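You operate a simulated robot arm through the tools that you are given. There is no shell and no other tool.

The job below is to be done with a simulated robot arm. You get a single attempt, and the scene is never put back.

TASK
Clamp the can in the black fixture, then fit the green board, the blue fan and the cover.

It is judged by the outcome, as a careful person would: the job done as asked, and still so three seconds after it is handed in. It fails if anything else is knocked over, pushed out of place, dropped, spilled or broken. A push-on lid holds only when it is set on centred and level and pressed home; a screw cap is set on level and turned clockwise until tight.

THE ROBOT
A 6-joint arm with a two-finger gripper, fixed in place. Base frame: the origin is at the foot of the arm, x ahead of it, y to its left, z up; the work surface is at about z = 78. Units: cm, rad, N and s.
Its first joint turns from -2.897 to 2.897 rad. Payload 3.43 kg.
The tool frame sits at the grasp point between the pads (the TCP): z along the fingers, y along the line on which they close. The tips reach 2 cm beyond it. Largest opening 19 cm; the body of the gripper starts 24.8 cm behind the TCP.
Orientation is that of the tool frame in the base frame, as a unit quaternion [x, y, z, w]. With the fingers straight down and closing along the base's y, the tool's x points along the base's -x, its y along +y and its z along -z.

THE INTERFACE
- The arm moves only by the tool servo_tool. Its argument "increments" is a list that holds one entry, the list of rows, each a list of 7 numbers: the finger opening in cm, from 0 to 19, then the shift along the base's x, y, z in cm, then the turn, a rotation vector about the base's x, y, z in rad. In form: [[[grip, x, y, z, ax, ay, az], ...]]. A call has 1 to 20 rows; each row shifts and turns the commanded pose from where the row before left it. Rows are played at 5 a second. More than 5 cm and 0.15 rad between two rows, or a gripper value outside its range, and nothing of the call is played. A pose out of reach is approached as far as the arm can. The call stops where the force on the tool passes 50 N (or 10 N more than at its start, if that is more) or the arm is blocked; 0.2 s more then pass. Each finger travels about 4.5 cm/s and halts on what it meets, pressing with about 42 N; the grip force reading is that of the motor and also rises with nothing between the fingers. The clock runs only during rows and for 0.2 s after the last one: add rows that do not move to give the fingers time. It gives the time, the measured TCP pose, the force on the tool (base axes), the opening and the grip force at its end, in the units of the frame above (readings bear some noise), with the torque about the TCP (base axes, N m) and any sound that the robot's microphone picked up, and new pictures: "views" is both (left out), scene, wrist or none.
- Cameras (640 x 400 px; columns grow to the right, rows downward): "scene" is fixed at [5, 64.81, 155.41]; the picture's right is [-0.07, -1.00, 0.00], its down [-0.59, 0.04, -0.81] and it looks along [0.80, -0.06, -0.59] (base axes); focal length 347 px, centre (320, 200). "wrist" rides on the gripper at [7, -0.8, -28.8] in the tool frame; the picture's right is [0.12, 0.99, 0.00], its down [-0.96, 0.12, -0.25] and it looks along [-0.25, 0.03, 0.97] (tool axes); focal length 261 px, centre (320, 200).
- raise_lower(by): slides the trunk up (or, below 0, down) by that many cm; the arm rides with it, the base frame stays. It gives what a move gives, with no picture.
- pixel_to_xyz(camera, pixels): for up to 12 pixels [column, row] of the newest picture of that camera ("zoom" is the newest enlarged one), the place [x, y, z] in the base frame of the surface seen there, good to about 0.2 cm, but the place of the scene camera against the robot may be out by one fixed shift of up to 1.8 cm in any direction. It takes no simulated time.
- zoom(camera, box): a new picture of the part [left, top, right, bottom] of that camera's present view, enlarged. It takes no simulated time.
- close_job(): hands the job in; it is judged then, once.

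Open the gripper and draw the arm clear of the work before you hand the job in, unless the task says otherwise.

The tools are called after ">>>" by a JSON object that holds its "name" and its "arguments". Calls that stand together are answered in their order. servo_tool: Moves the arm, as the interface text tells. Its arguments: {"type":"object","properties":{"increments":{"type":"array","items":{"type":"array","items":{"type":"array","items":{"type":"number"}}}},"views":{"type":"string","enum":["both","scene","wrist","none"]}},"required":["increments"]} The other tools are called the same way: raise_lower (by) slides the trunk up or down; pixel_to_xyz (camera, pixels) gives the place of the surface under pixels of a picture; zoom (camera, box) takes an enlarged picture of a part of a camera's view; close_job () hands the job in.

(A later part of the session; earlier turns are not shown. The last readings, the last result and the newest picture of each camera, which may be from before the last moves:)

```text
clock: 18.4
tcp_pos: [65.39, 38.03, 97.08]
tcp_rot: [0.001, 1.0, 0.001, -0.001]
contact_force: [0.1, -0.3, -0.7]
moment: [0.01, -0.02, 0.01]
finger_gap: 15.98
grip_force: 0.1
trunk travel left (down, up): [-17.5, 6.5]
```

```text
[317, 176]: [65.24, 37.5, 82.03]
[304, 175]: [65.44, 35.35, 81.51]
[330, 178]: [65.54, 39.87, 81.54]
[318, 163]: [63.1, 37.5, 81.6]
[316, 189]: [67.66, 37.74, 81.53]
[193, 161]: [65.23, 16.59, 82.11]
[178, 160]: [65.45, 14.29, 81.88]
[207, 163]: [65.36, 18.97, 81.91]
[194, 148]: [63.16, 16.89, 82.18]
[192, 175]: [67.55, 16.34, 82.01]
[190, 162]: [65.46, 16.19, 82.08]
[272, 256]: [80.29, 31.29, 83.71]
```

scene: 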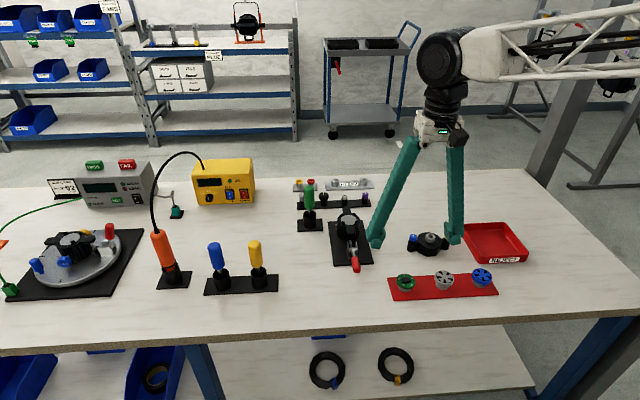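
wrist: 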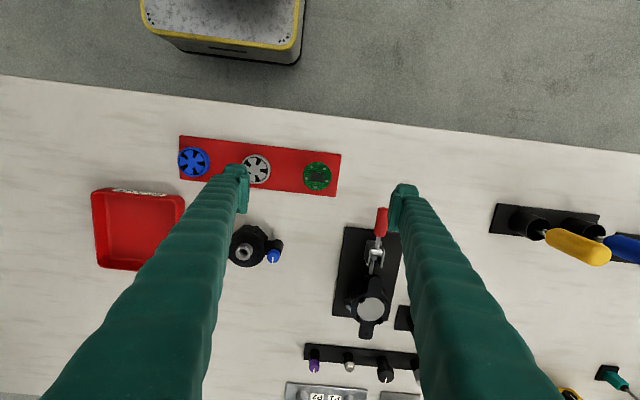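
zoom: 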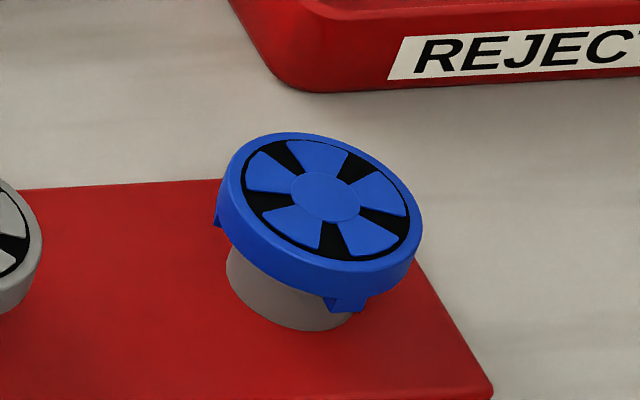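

Board: centre about (65.4, 37.6), top 81.55, diameter ≈4.9. The fan has feet under its rim, so I need its foot angles: I move the wrist camera over the blue fan.

>>> {"name": "servo_tool", "arguments": {"increments": [[[16, 0, -4.5, 0, 0, 0, 0], [16, 0, -4.5, 0, 0, 0, 0], [16, 0, -4.5, 0, 0, 0, 0], [16, 0, -4.5, 0, 0, 0, 0], [16, 0, -2.5, 0, 0, 0, 0], [16, 0, 0, 0, 0, 0, 0]]], "views": "wrist"}}

>>> {"name": "zoom", "arguments": {"camera": "wrist", "box": [290, 150, 350, 210]}}

>>> {"name": "zoom", "arguments": {"camera": "wrist", "box": [340, 150, 410, 210]}}

>>> {"name": "zoom", "arguments": {"camera": "scene", "box": [424, 262, 464, 302]}}

```text
clock: 19.8
tcp_pos: [65.42, 17.51, 97.06]
tcp_rot: [0.001, 1.0, 0.0, -0.001]
contact_force: [1.2, -0.4, 0.3]
moment: [-0.03, 0.0, -0.01]
finger_gap: 16.01
grip_force: 0.0
trunk travel left (down, up): [-17.5, 6.5]
```

wrist: 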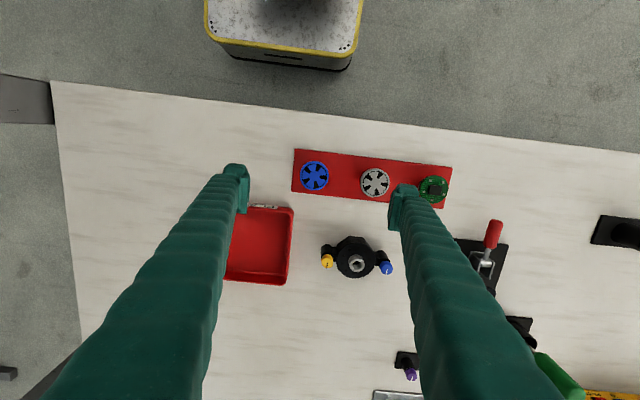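

```text
6.67 times, centred on (320, 180) of wrist
```

zoom: 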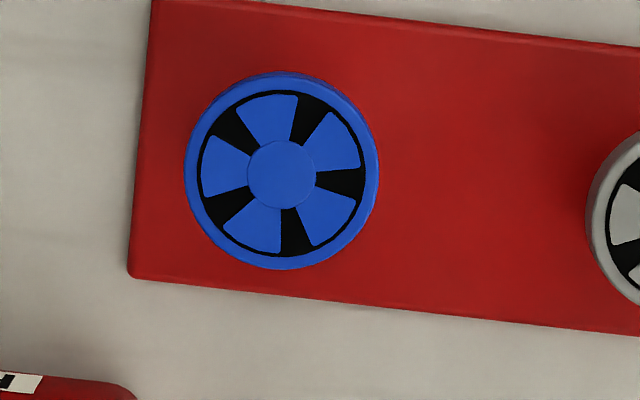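

```text
6.67 times, centred on (375, 180) of wrist
```

zoom: 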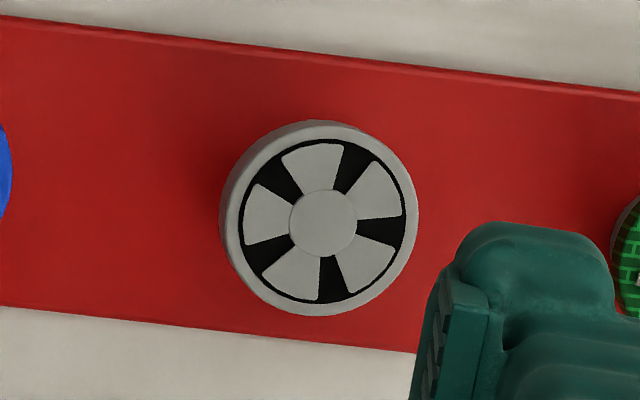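

```text
10.00 times, centred on (444, 282) of scene
```

zoom: 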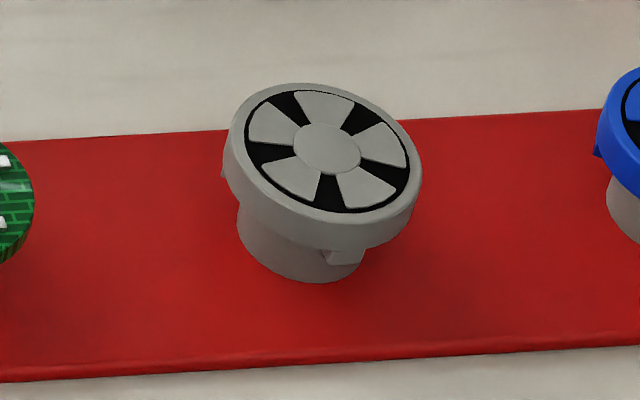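

The fan disc is ≈4.9 cm wide with feet under its rim. I locate the feet in the scene zoom and query points for the blue fan and the cover.

>>> {"name": "pixel_to_xyz", "arguments": {"camera": "scene", "pixels": [[484.5, 285.5], [484.5, 283], [471.8, 277], [472, 274], [483, 274.5], [488, 282], [476, 281], [466, 295], [449.5, 281.5], [432, 273]]}}

>>> {"name": "pixel_to_xyz", "arguments": {"camera": "wrist", "pixels": [[314, 176], [299.5, 175], [328.5, 177], [315.5, 162], [313, 190], [327.5, 262], [386.5, 267.5], [357, 264], [345, 250], [370, 252], [338, 257], [340, 266]]}}

>>> {"name": "zoom", "arguments": {"camera": "scene", "box": [469, 262, 497, 292]}}

>>> {"name": "zoom", "arguments": {"camera": "wrist", "box": [315, 230, 400, 290]}}

```text
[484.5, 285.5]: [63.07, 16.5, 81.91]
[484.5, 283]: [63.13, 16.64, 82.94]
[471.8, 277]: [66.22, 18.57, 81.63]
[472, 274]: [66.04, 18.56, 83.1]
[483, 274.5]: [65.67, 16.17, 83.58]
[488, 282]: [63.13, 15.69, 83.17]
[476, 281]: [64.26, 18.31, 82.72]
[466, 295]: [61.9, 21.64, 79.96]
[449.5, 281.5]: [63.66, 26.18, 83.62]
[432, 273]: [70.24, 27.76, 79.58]
```

```text
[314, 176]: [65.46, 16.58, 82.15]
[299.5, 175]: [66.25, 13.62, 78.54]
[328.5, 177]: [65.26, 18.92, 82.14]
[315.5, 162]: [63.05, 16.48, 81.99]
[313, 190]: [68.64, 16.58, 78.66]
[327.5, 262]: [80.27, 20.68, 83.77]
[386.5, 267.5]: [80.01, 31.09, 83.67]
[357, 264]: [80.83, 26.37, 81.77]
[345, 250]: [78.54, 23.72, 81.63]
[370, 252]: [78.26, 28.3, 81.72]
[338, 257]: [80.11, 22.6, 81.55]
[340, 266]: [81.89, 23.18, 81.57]
```

```text
13.33 times, centred on (483, 277) of scene
```

zoom: 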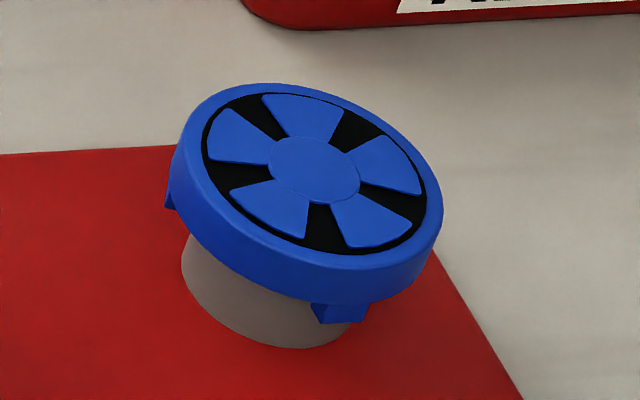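

```text
6.67 times, centred on (358, 260) of wrist
```

zoom: 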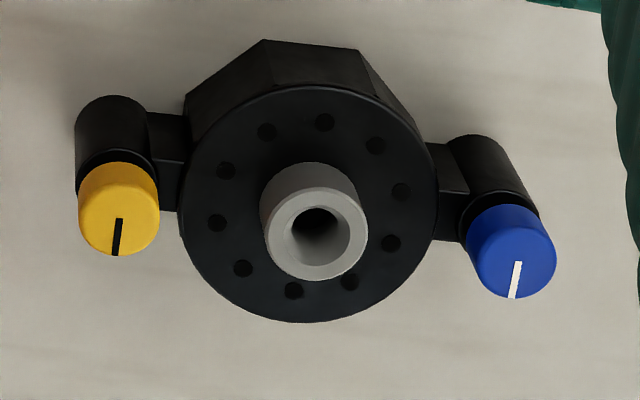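

Fan feet sit at about 180°, 60° and 300°, board blocks at 72° pitch, and the cover's arms lie along y. Before picking, I go over the can to measure the prongs accurately.

>>> {"name": "servo_tool", "arguments": {"increments": [[[14, 2, 4, 0.5, 0, 0, 0], [13, 2, 4.3, 0.5, 0, 0, 0], [12, 2, 4.3, 0, 0, 0, 0], [12, 2, 4.3, 0, 0, 0, 0], [12, 2, 4.3, 0, 0, 0, 0], [12, 2, 4.3, 0, 0, 0, 0], [12, 2, 4.3, 0, 0, 0, 0], [12, 2, 2.7, 0, 0, 0, 0], [12, 2, 0, -2, 0, 0, 0], [12, 0.5, 0, -1, 0, 0, 0], [12, 0, 0, 0, 0, 0, 0]]], "views": "wrist"}}

>>> {"name": "zoom", "arguments": {"camera": "wrist", "box": [285, 185, 345, 245]}}

```text
clock: 22.2
tcp_pos: [83.86, 49.89, 95.11]
tcp_rot: [0.001, 1.0, 0.001, -0.001]
contact_force: [-0.5, 0.0, -0.5]
moment: [-0.01, 0.02, 0.0]
finger_gap: 12.01
grip_force: 0.1
trunk travel left (down, up): [-17.5, 6.5]
```

wrist: 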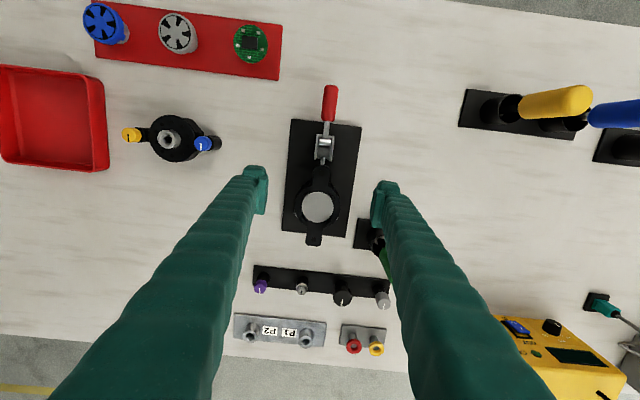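

```text
6.67 times, centred on (315, 215) of wrist
```

zoom: 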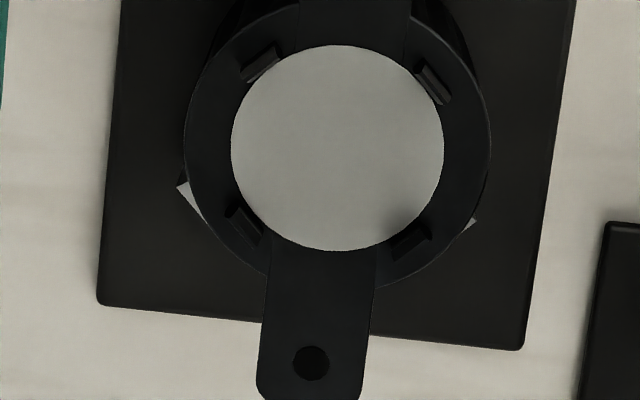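

Prongs sit on the diagonals just outside the grey disc (inner radius ≈2.5). I query edge points of the disc, ring and prongs to fix the centre.

>>> {"name": "pixel_to_xyz", "arguments": {"camera": "wrist", "pixels": [[302.2, 207.2], [333.1, 207.2], [317.7, 192.3], [317.7, 222], [307, 196.5], [328.5, 218], [328.5, 196.5], [307, 218], [317.7, 207.2], [313.65, 239.3]]}}

>>> {"name": "pixel_to_xyz", "arguments": {"camera": "zoom", "pixels": [[262, 58], [243, 75], [282, 50], [433, 78], [420, 62], [447, 100], [240, 220], [230, 210], [415, 245], [430, 230], [187, 148], [488, 155]]}}

>>> {"name": "zoom", "arguments": {"camera": "wrist", "box": [295, 155, 345, 205]}}

```text
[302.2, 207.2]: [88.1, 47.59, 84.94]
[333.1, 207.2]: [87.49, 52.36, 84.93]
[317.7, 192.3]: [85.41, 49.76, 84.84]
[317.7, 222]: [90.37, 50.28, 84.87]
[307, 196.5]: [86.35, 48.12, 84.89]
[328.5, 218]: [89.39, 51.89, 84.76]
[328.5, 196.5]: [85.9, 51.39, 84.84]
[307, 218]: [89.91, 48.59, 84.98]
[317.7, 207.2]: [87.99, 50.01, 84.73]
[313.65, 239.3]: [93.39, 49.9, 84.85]
```

```text
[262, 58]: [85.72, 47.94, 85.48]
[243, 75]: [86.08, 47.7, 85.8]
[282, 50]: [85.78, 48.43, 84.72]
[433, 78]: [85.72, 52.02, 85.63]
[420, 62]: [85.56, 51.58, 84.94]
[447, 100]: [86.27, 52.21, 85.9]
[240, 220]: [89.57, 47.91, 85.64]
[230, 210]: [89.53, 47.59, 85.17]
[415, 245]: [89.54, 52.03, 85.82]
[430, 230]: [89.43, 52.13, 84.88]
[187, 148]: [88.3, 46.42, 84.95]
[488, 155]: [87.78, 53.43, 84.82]
```

```text
8.00 times, centred on (320, 180) of wrist
```

zoom: 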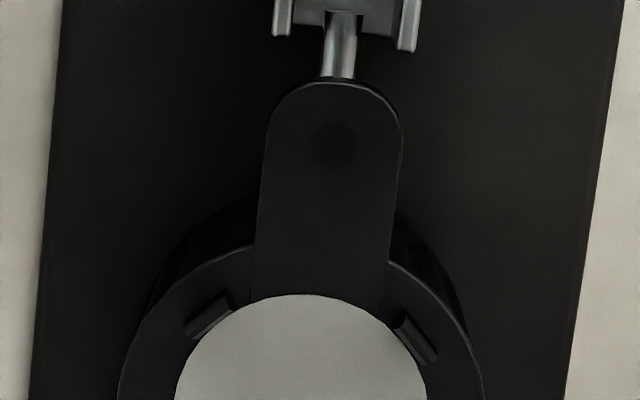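

Can centre ≈ (87.9, 50.0), top 84.85, prongs to ≈85.85. Now I go to the green board and stop above it with the fingers at 9 cm opening.

>>> {"name": "servo_tool", "arguments": {"increments": [[[11, -3.1, -2.05, 0, 0, 0, 0], [10, -3.1, -2.05, 0, 0, 0, 0], [9, -3.1, -2.05, 0, 0, 0, 0], [9, -3.1, -2.05, 0, 0, 0, 0], [9, -3.1, -2.05, -2, 0, 0, 0], [9, -2.96, -2.04, -2, 0, 0, 0], [9, 0, 0, -2, 0, 0, 0], [9, 0, 0, 0, 0, 0, 0]]]}}

>>> {"name": "zoom", "arguments": {"camera": "wrist", "box": [260, 130, 380, 230]}}

>>> {"name": "zoom", "arguments": {"camera": "scene", "box": [360, 230, 450, 310]}}

```text
clock: 24.0
tcp_pos: [65.55, 37.63, 89.1]
tcp_rot: [0.001, 1.0, 0.001, -0.001]
contact_force: [0.1, -0.1, -0.6]
moment: [0.01, 0.0, 0.01]
finger_gap: 8.99
grip_force: 0.1
trunk travel left (down, up): [-17.5, 6.5]
```

scene: 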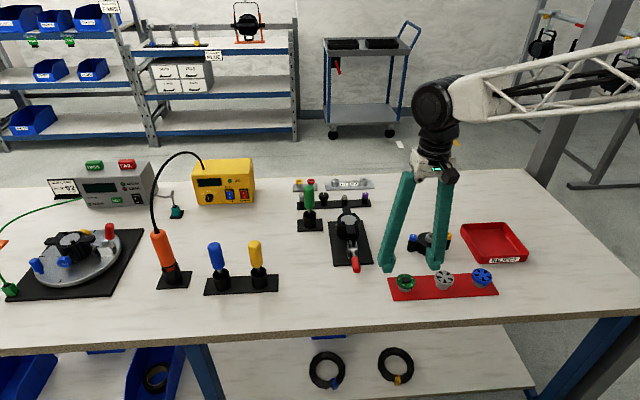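
wrist: 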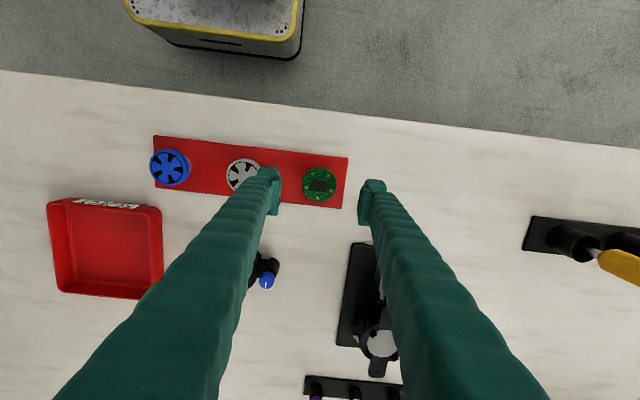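

```text
4.00 times, centred on (320, 180) of wrist
```

zoom: 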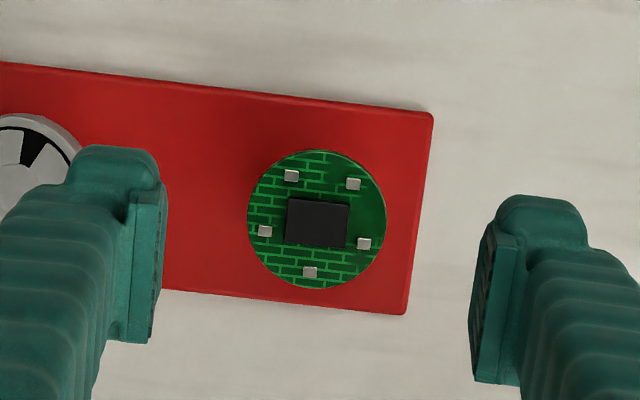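

```text
5.00 times, centred on (405, 270) of scene
```

zoom: 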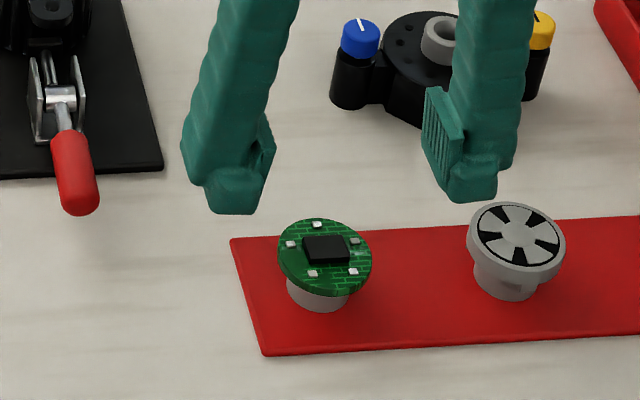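

The board is centred between the open pads. I verify its centre in this view.

>>> {"name": "pixel_to_xyz", "arguments": {"camera": "zoom", "pixels": [[317, 153], [316, 284], [251, 218], [383, 220], [270, 172], [364, 265], [364, 172], [270, 265]]}}

>>> {"name": "pixel_to_xyz", "arguments": {"camera": "wrist", "pixels": [[319.3, 168.5], [319, 201], [303, 184.5], [335.5, 185], [307.5, 173], [331, 196.5], [331, 173], [307.5, 196.5]]}}

```text
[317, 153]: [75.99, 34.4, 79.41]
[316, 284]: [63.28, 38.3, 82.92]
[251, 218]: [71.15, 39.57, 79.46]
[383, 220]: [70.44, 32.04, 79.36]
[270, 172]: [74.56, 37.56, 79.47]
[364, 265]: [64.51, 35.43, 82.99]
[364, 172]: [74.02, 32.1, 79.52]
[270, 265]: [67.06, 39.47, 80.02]
```

```text
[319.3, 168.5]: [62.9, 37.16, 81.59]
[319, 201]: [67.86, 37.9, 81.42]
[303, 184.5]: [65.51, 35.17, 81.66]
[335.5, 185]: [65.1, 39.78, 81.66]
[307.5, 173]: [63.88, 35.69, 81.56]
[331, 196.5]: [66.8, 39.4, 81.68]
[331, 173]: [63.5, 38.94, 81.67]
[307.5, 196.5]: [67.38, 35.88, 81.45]
```

Board centre (65.38, 37.48). I lower so the tips reach just past the board's rim (tip z ≈81.25).

>>> {"name": "servo_tool", "arguments": {"increments": [[[9, -0.15, -0.13, -2, 0, 0, 0], [9, 0, 0, -2, 0, 0, 0], [9, 0, 0, -1.3, 0, 0, 0], [9, 0, 0, -0.5, 0, 0, 0], [9, 0, 0, 0, 0, 0, 0]]]}}

>>> {"name": "zoom", "arguments": {"camera": "scene", "box": [370, 240, 440, 310]}}

>>> {"name": "zoom", "arguments": {"camera": "wrist", "box": [260, 130, 380, 230]}}

```text
clock: 25.2
tcp_pos: [65.24, 37.46, 83.13]
tcp_rot: [0.002, 1.0, 0.001, -0.001]
contact_force: [0.3, -0.8, -0.4]
moment: [-0.03, -0.01, -0.05]
finger_gap: 9.03
grip_force: 0.1
trunk travel left (down, up): [-17.5, 6.5]
```

scene: 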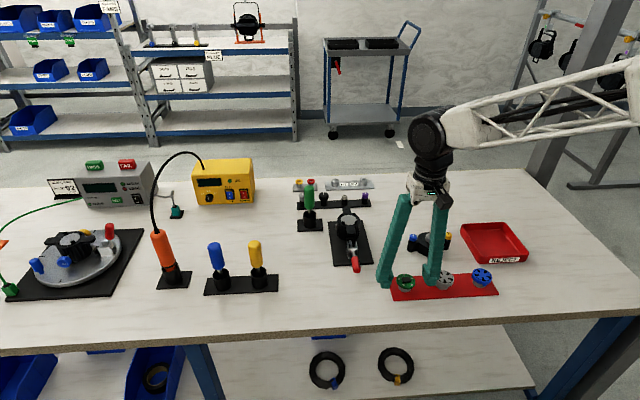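
wrist: 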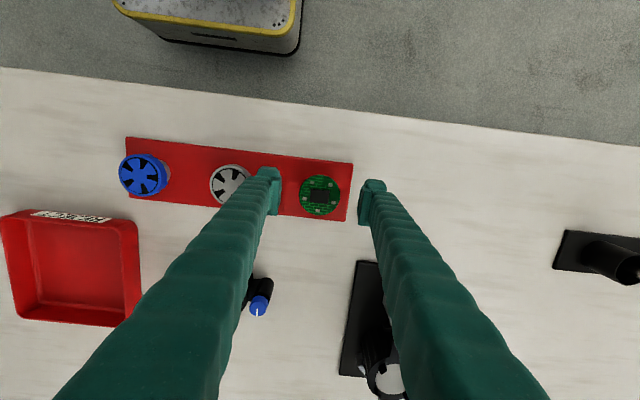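

```text
5.71 times, centred on (405, 275) of scene
```

zoom: 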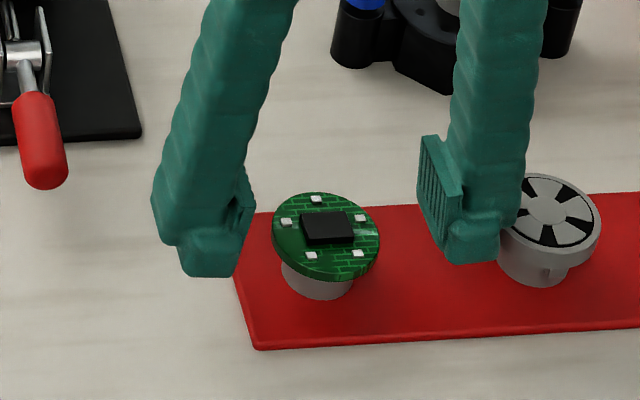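

```text
4.00 times, centred on (320, 180) of wrist
```

zoom: 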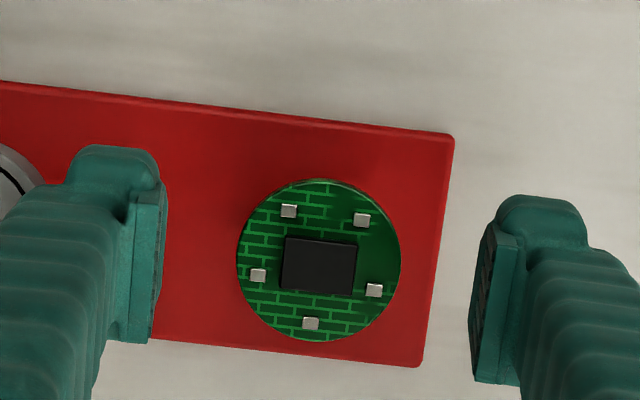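

I zoom closer on the finger end to see where the pad face ends with respect to the tip.

>>> {"name": "zoom", "arguments": {"camera": "scene", "box": [425, 255, 465, 295]}}

>>> {"name": "zoom", "arguments": {"camera": "wrist", "box": [345, 165, 400, 235]}}

```text
10.00 times, centred on (445, 275) of scene
```

zoom: 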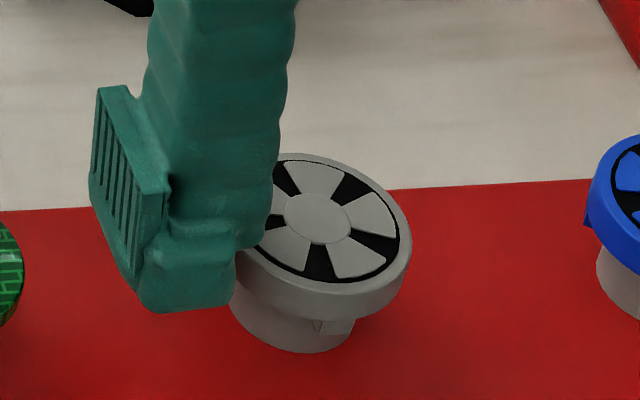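

```text
5.71 times, centred on (372, 200) of wrist
```

zoom: 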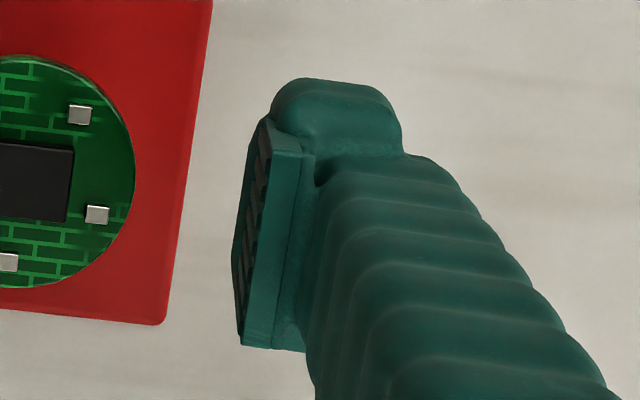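

The pad face seems to end slightly above the tip, so I lower 0.35 cm more, correct x by +0.13, and close on the board.

>>> {"name": "servo_tool", "arguments": {"increments": [[[9, 0.13, 0.02, -0.33, 0, 0, 0], [7, 0, 0, 0, 0, 0, 0], [6, 0, 0, 0, 0, 0, 0], [5.4, 0, 0, 0, 0, 0, 0], [5, 0, 0, 0, 0, 0, 0], [4.5, 0, 0, 0, 0, 0, 0], [4.5, 0, 0, 0, 0, 0, 0], [4.5, 0, 0, 0, 0, 0, 0]]]}}

>>> {"name": "zoom", "arguments": {"camera": "scene", "box": [370, 240, 440, 310]}}

>>> {"name": "zoom", "arguments": {"camera": "wrist", "box": [260, 130, 380, 230]}}

```text
clock: 27.0
tcp_pos: [65.52, 37.54, 82.94]
tcp_rot: [0.002, 1.0, 0.001, -0.001]
contact_force: [1.3, 1.6, 10.4]
moment: [-0.02, -0.02, 0.0]
finger_gap: 4.41
grip_force: 0.0
trunk travel left (down, up): [-17.5, 6.5]
```

scene: 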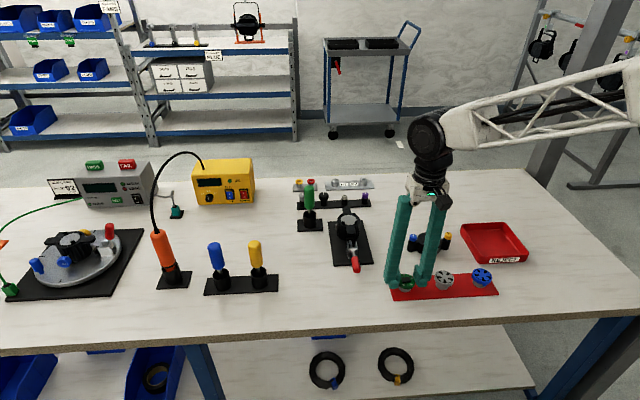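
wrist: 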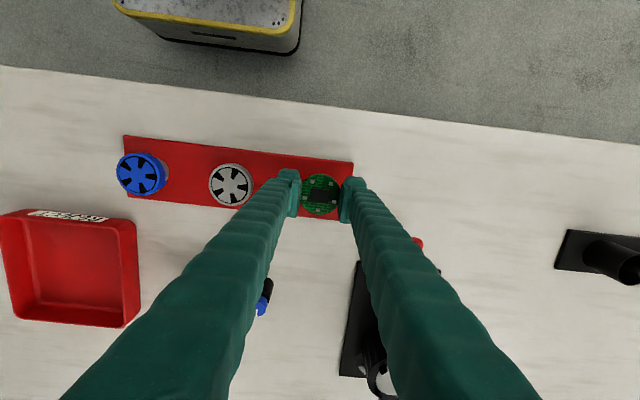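

```text
5.71 times, centred on (405, 275) of scene
```

zoom: 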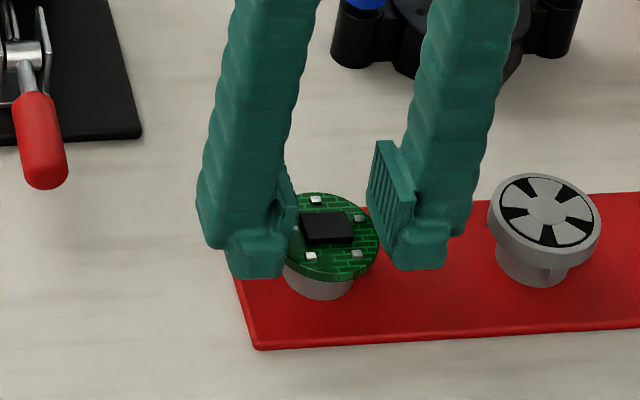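

```text
4.00 times, centred on (320, 180) of wrist
```

zoom: 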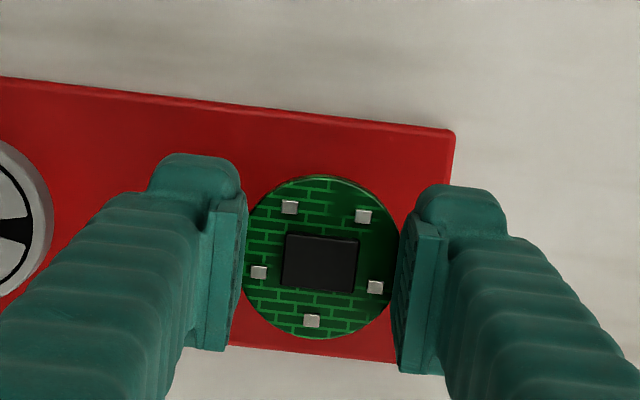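

The gap of 4.41 with +10 N upward means the pads rode over the board's rim: the gripping face ends ≈0.6 cm above the tips. I lift a little, open, go lower, and close again.

>>> {"name": "servo_tool", "arguments": {"increments": [[[4.6, 0, 0, 0.5, 0, 0, 0], [6, 0, 0, 0, 0, 0, 0], [7.5, 0, 0, 0, 0, 0, 0], [7.5, 0, 0, 0, 0, 0, 0], [7.5, 0, 0, -0.4, 0, 0, 0], [7.5, 0, 0, -0.45, 0, 0, 0], [7.5, 0, 0, 0, 0, 0, 0]]]}}

>>> {"name": "zoom", "arguments": {"camera": "scene", "box": [370, 240, 440, 310]}}

>>> {"name": "zoom", "arguments": {"camera": "wrist", "box": [260, 130, 380, 230]}}

>>> {"name": "pixel_to_xyz", "arguments": {"camera": "wrist", "pixels": [[320, 177], [320, 213], [302, 195], [338, 196]]}}

```text
clock: 28.6
tcp_pos: [65.44, 37.53, 82.5]
tcp_rot: [0.001, 1.0, 0.001, -0.001]
contact_force: [0.2, 0.9, -0.4]
moment: [0.01, 0.01, 0.01]
finger_gap: 7.53
grip_force: 0.1
trunk travel left (down, up): [-17.5, 6.5]
```

scene: 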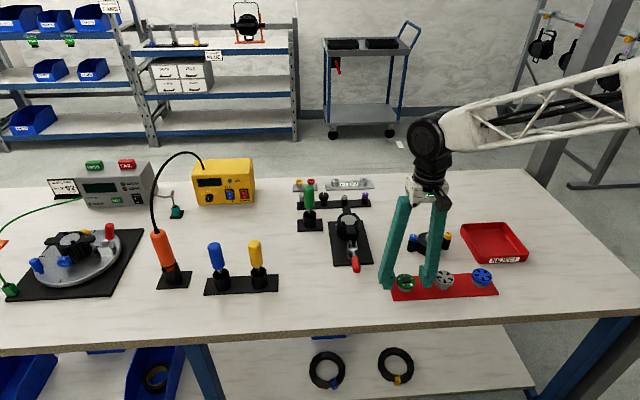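
wrist: 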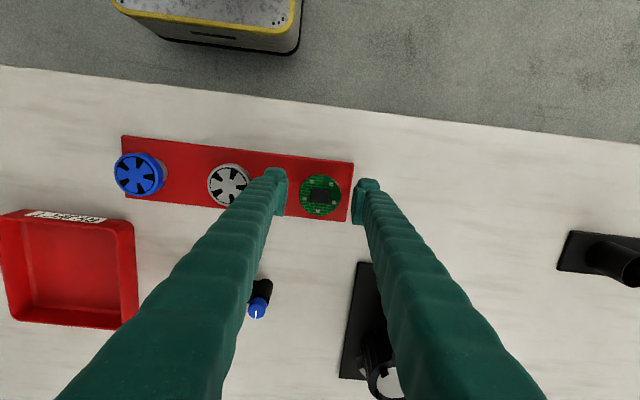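

```text
5.71 times, centred on (405, 275) of scene
```

zoom: 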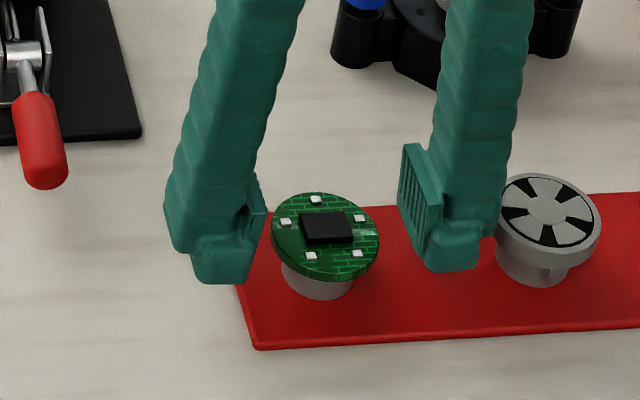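

```text
4.00 times, centred on (320, 180) of wrist
```

zoom: 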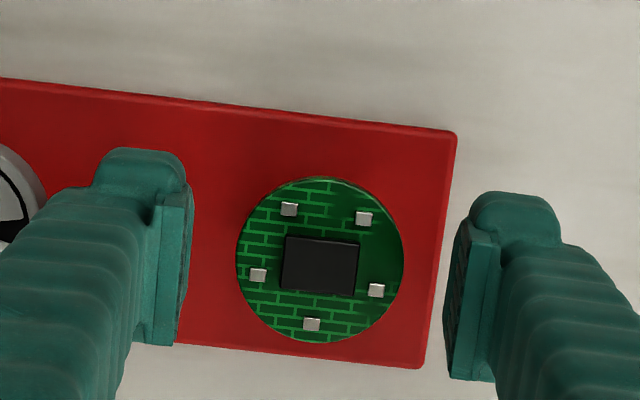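

```text
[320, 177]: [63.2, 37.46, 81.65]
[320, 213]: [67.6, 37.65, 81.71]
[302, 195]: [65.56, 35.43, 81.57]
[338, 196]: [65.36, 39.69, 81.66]
```

The board is undisturbed, centre about (65.4, 37.55). I close on it at this lower height.

>>> {"name": "servo_tool", "arguments": {"increments": [[[6.5, 0, 0, 0, 0, 0, 0], [5.6, 0, 0, 0, 0, 0, 0], [5, 0, 0, 0, 0, 0, 0], [4.6, 0, 0, 0, 0, 0, 0], [4.4, 0, 0, 0, 0, 0, 0], [4.4, 0, 0, 0, 0, 0, 0], [4.4, 0, 0, 0, 0, 0, 0]]], "views": "wrist"}}

>>> {"name": "zoom", "arguments": {"camera": "wrist", "box": [260, 130, 380, 230]}}

>>> {"name": "zoom", "arguments": {"camera": "scene", "box": [370, 240, 440, 310]}}

```text
clock: 30.2
tcp_pos: [65.51, 37.57, 82.78]
tcp_rot: [0.001, 1.0, 0.002, 0.0]
contact_force: [2.6, 0.8, 26.2]
moment: [-0.05, -0.01, 0.02]
finger_gap: 4.52
grip_force: 1.5
trunk travel left (down, up): [-17.5, 6.5]
```

wrist: 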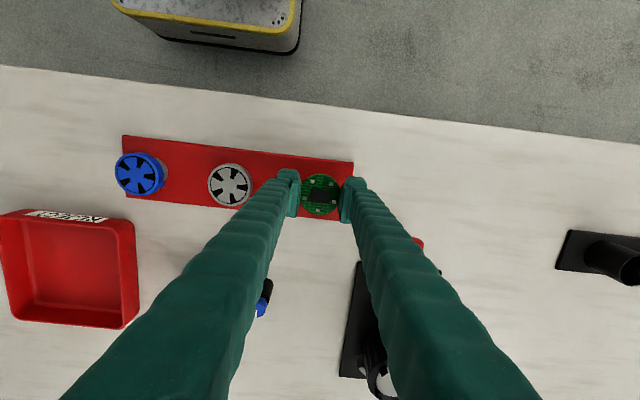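

```text
4.00 times, centred on (320, 180) of wrist
```

zoom: 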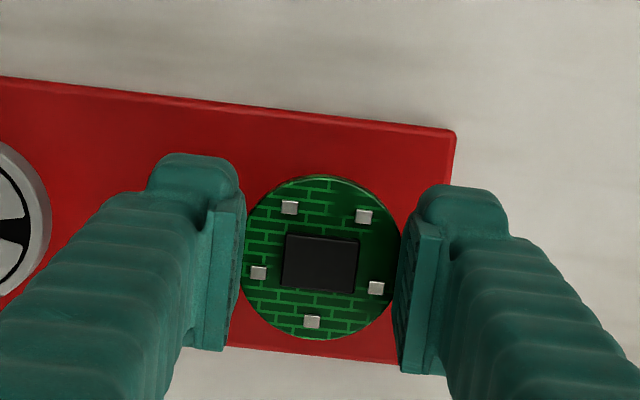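

```text
5.71 times, centred on (405, 275) of scene
```

zoom: 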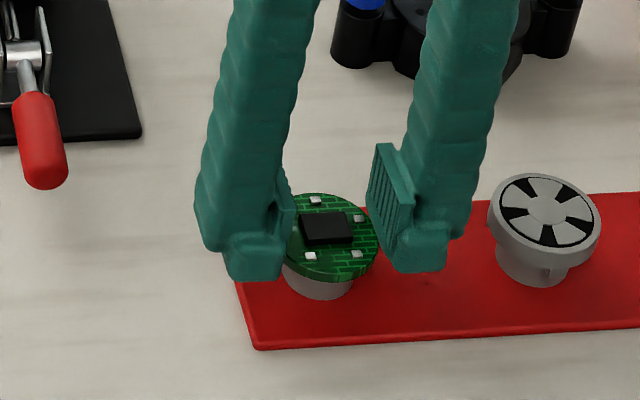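

Still wedging upward (26 N, gap 4.52), so the finger ends are bevelled. I open again, rise, and examine the finger profile from the scene camera.

>>> {"name": "servo_tool", "arguments": {"increments": [[[4.6, 0, 0, 0.3, 0, 0, 0], [6, 0, 0, 0.3, 0, 0, 0], [7.5, 0, 0, 0, 0, 0, 0], [8, 0, 0, 3, 0, 0, 0], [8, 0, 0, 3, 0, 0, 0], [8, 0, 0, 0, 0, 0, 0]]]}}

>>> {"name": "zoom", "arguments": {"camera": "scene", "box": [380, 230, 450, 300]}}

>>> {"name": "zoom", "arguments": {"camera": "scene", "box": [420, 235, 460, 275]}}

>>> {"name": "zoom", "arguments": {"camera": "scene", "box": [375, 240, 415, 280]}}

```text
clock: 31.6
tcp_pos: [65.48, 37.56, 89.07]
tcp_rot: [0.0, 1.0, 0.001, -0.001]
contact_force: [0.0, 0.2, 0.3]
moment: [0.0, 0.0, -0.03]
finger_gap: 7.98
grip_force: 0.0
trunk travel left (down, up): [-17.5, 6.5]
```

scene: 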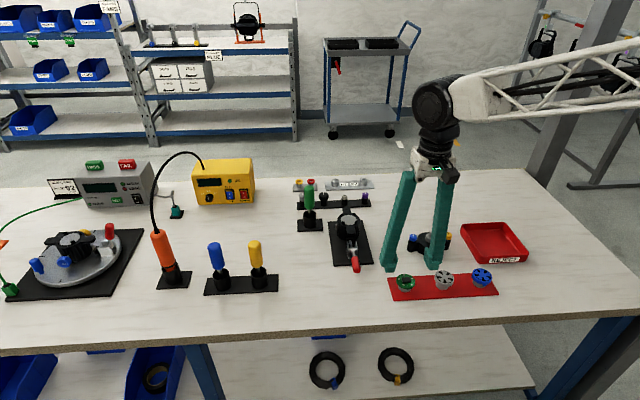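
wrist: 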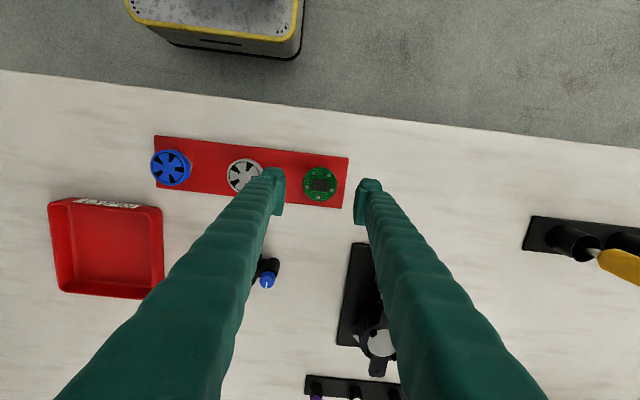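

```text
5.71 times, centred on (415, 265) of scene
```

zoom: 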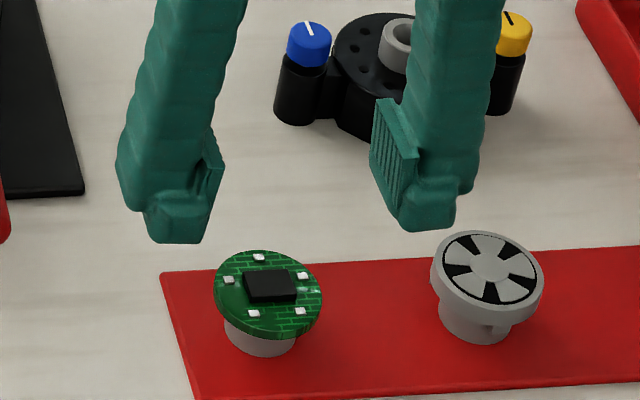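

```text
10.00 times, centred on (440, 255) of scene
```

zoom: 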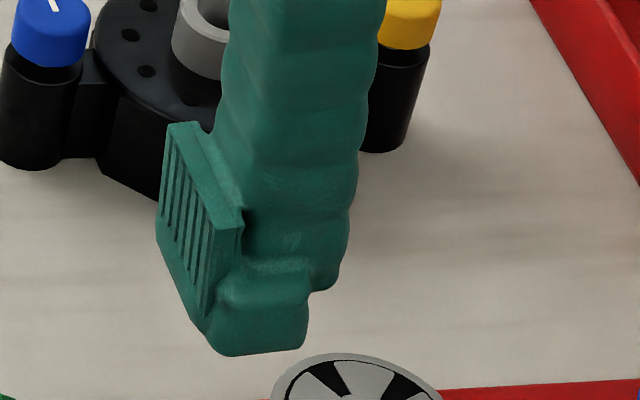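

```text
10.00 times, centred on (395, 260) of scene
```

zoom: 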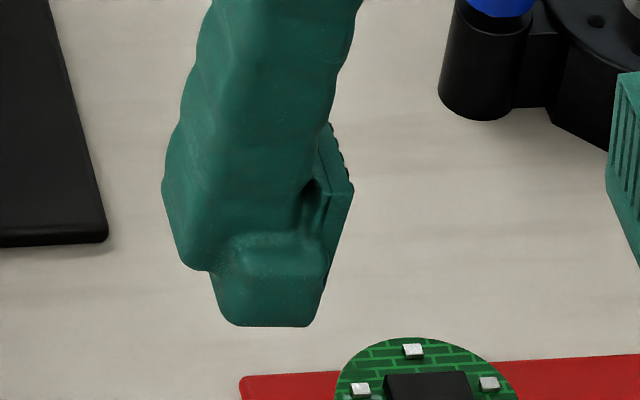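

The gripping face ends ≈1.3 cm above the tip and tapers below it. I go down to TCP z ≈82.0 so the lower pad edge takes the rim, and close.

>>> {"name": "servo_tool", "arguments": {"increments": [[[8, -0.08, -0.05, -3, 0, 0, 0], [8, 0, 0, -2.5, 0, 0, 0], [8, 0, 0, -1.5, 0, 0, 0], [7.5, 0, 0, 0, 0, 0, 0], [6.5, 0, 0, 0, 0, 0, 0], [5.6, 0, 0, 0, 0, 0, 0], [5, 0, 0, 0, 0, 0, 0], [4.7, 0, 0, 0, 0, 0, 0], [4.5, 0, 0, 0, 0, 0, 0], [4.5, 0, 0, 0, 0, 0, 0]]]}}

>>> {"name": "zoom", "arguments": {"camera": "scene", "box": [370, 240, 440, 310]}}

```text
clock: 33.8
tcp_pos: [65.47, 37.46, 82.18]
tcp_rot: [0.0, 1.0, 0.001, -0.001]
contact_force: [0.0, -0.3, -0.4]
moment: [-0.02, -0.02, 0.01]
finger_gap: 4.64
grip_force: 41.9
trunk travel left (down, up): [-17.5, 6.5]
```

scene: 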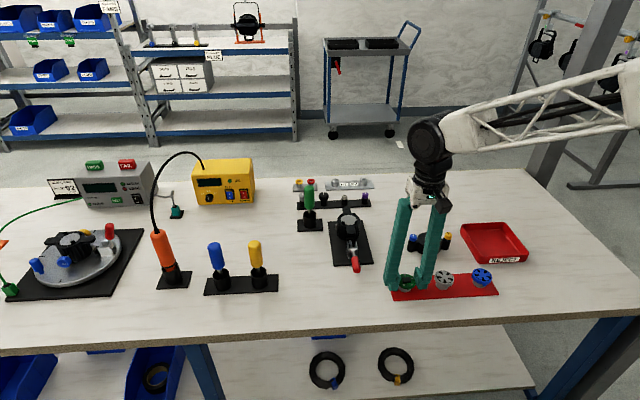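
wrist: 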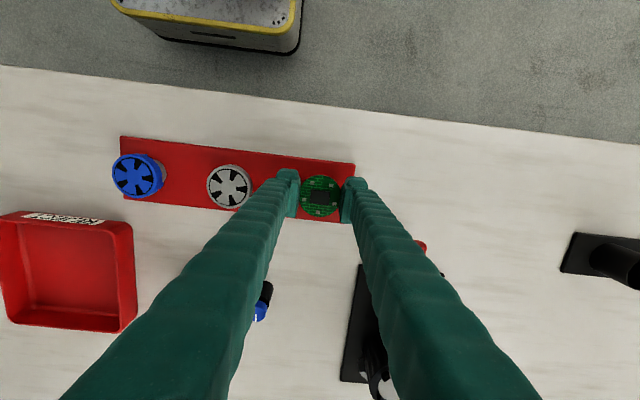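

```text
5.71 times, centred on (405, 275) of scene
```

zoom: 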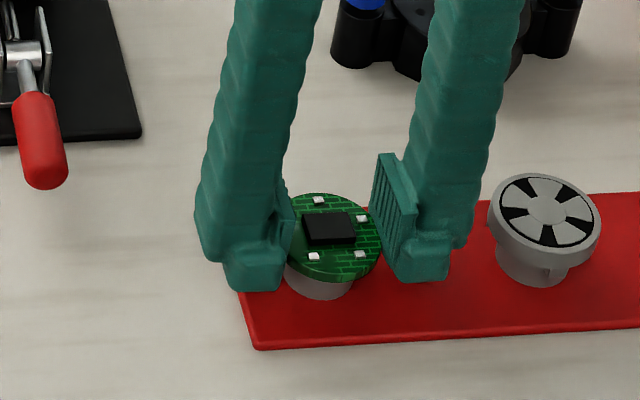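

Now a firm grip: gap 4.64, 41.9 N, no net upward force. I lift slowly 1 cm and check the board comes along level.

>>> {"name": "servo_tool", "arguments": {"increments": [[[4.3, 0, 0, 0.3, 0, 0, 0], [4.3, 0, 0, 0.5, 0, 0, 0], [4.3, 0, 0, 0.7, 0, 0, 0], [4.3, 0, 0, 0, 0, 0, 0]]]}}

>>> {"name": "zoom", "arguments": {"camera": "scene", "box": [370, 240, 440, 310]}}

>>> {"name": "zoom", "arguments": {"camera": "wrist", "box": [260, 130, 380, 230]}}

```text
clock: 34.8
tcp_pos: [65.53, 37.48, 83.76]
tcp_rot: [0.0, 1.0, 0.001, -0.001]
contact_force: [-0.6, 0.5, -0.4]
moment: [0.0, 0.0, 0.02]
finger_gap: 4.63
grip_force: 42.4
trunk travel left (down, up): [-17.5, 6.5]
```

scene: 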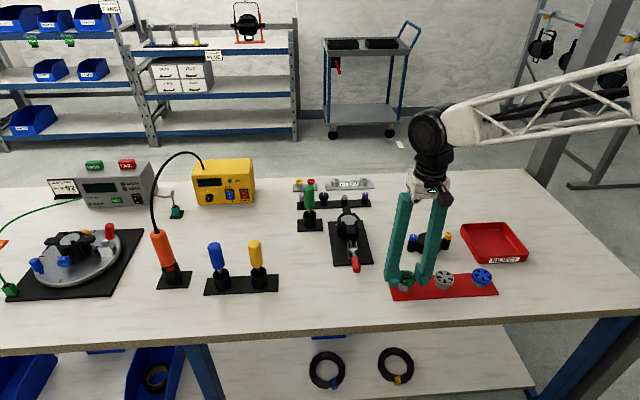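
wrist: 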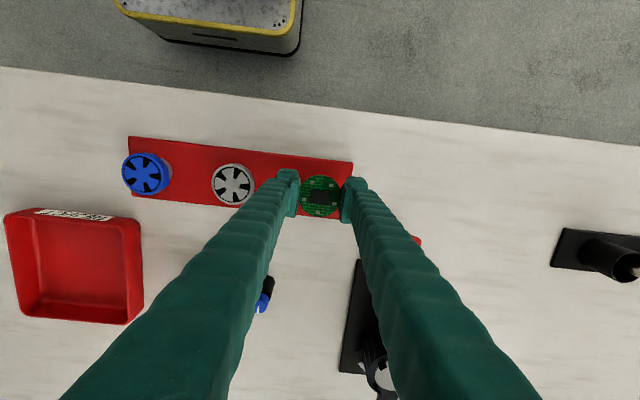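

```text
5.71 times, centred on (405, 275) of scene
```

zoom: 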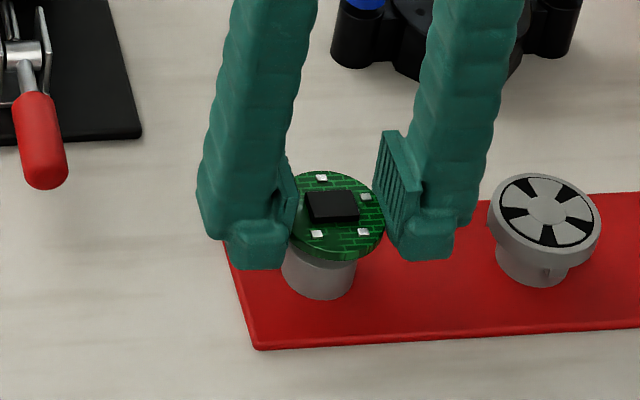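

```text
4.00 times, centred on (320, 180) of wrist
```

zoom: 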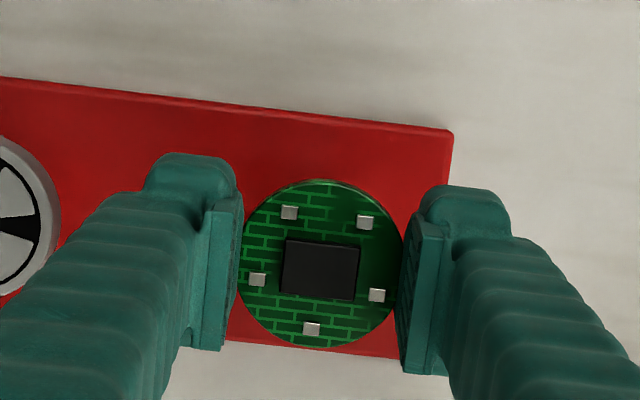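

The board lifted with the gripper. I check its level and its place relative to the TCP.

>>> {"name": "pixel_to_xyz", "arguments": {"camera": "wrist", "pixels": [[321, 177], [319, 214], [302, 197], [339, 197], [309, 184], [333, 206], [332, 184], [308, 207], [320, 195]]}}

>>> {"name": "pixel_to_xyz", "arguments": {"camera": "wrist", "pixels": [[321, 178], [319, 213], [304, 197], [337, 197], [321, 179], [319, 212], [310, 185], [330, 185]]}}

```text
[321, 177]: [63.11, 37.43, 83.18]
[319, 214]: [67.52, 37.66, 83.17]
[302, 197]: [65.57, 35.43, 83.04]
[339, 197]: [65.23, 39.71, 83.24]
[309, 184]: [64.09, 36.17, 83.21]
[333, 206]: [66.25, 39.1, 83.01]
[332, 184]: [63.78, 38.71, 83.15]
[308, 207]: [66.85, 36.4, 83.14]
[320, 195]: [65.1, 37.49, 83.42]
```

```text
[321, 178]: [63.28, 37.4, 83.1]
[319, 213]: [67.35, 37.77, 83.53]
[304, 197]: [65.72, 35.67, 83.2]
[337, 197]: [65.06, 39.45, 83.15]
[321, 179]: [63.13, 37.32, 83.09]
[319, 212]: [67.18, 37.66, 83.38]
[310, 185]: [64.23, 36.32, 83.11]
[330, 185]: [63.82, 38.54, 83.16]
```

Board is level (top 83.15, i.e. 0.6 below TCP, offset about -0.1 in x). I raise it and carry it over the can, turning by the can's small yaw (-0.025).

>>> {"name": "servo_tool", "arguments": {"increments": [[[4.3, 0, 0, 3, 0, 0, 0], [4.3, 0, 0, 4, 0, 0, 0], [4.3, 3.2, 1.8, 1, 0, 0, 0], [4.3, 3.8, 2.1, 0, 0, 0, 0], [4.3, 3.8, 2.1, 0, 0, 0, -0.025], [4.3, 3.8, 2.1, 0, 0, 0, 0], [4.3, 3.8, 2.1, 0, 0, 0, 0], [4.3, 3.2, 1.8, 0, 0, 0, 0], [4.3, 0.95, 0.55, 0, 0, 0, 0], [4.3, 0, 0, 0, 0, 0, 0], [4.3, 0, 0, -2, 0, 0, 0], [4.3, 0, 0, 0, 0, 0, 0]]]}}

>>> {"name": "zoom", "arguments": {"camera": "scene", "box": [310, 175, 390, 255]}}

>>> {"name": "zoom", "arguments": {"camera": "wrist", "box": [260, 130, 380, 230]}}

```text
clock: 37.4
tcp_pos: [88.14, 50.12, 89.6]
tcp_rot: [0.013, 1.0, 0.001, -0.001]
contact_force: [0.0, 0.6, 0.0]
moment: [0.01, 0.0, 0.0]
finger_gap: 4.67
grip_force: 42.3
trunk travel left (down, up): [-17.5, 6.5]
```

scene: 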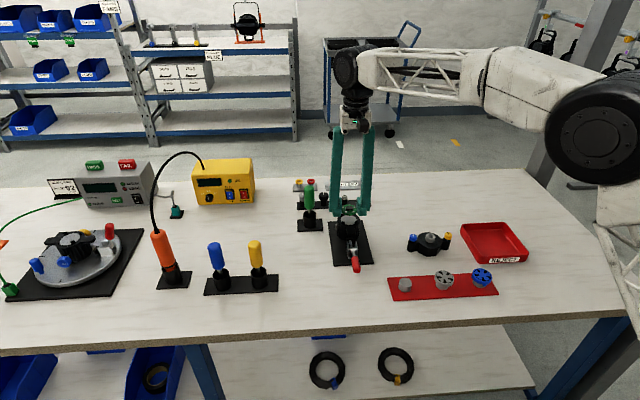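
wrist: 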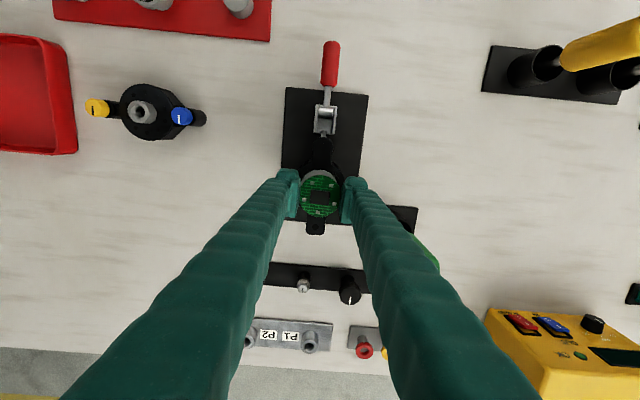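

```text
5.00 times, centred on (350, 215) of scene
```

zoom: 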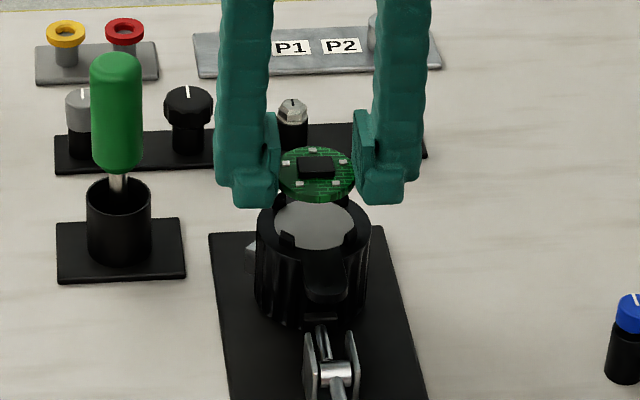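

```text
4.00 times, centred on (320, 180) of wrist
```

zoom: 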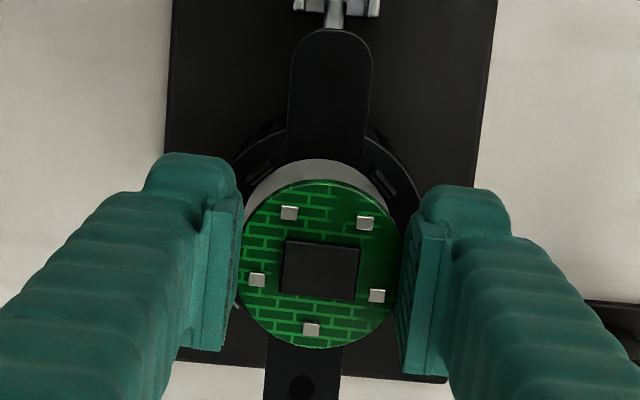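

I check the board's place in this view against the can's centre (87.9, 50.0).

>>> {"name": "pixel_to_xyz", "arguments": {"camera": "wrist", "pixels": [[321, 176], [319, 216], [301.5, 196], [339.5, 197], [309, 183], [332, 209], [332, 183], [308, 208]]}}

>>> {"name": "pixel_to_xyz", "arguments": {"camera": "wrist", "pixels": [[315.5, 227], [323, 146], [323, 172], [305, 173], [336, 175], [300, 183], [345, 176]]}}

```text
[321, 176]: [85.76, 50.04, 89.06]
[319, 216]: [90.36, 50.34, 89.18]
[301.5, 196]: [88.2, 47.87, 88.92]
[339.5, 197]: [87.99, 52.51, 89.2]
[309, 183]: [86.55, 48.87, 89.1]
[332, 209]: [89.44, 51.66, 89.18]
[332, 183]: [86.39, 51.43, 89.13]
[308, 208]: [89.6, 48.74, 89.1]
```

```text
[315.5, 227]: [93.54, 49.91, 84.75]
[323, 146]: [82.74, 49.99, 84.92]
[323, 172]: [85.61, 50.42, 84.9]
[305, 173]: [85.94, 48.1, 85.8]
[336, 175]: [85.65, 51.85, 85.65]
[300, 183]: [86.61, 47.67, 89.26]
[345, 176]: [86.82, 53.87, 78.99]
```

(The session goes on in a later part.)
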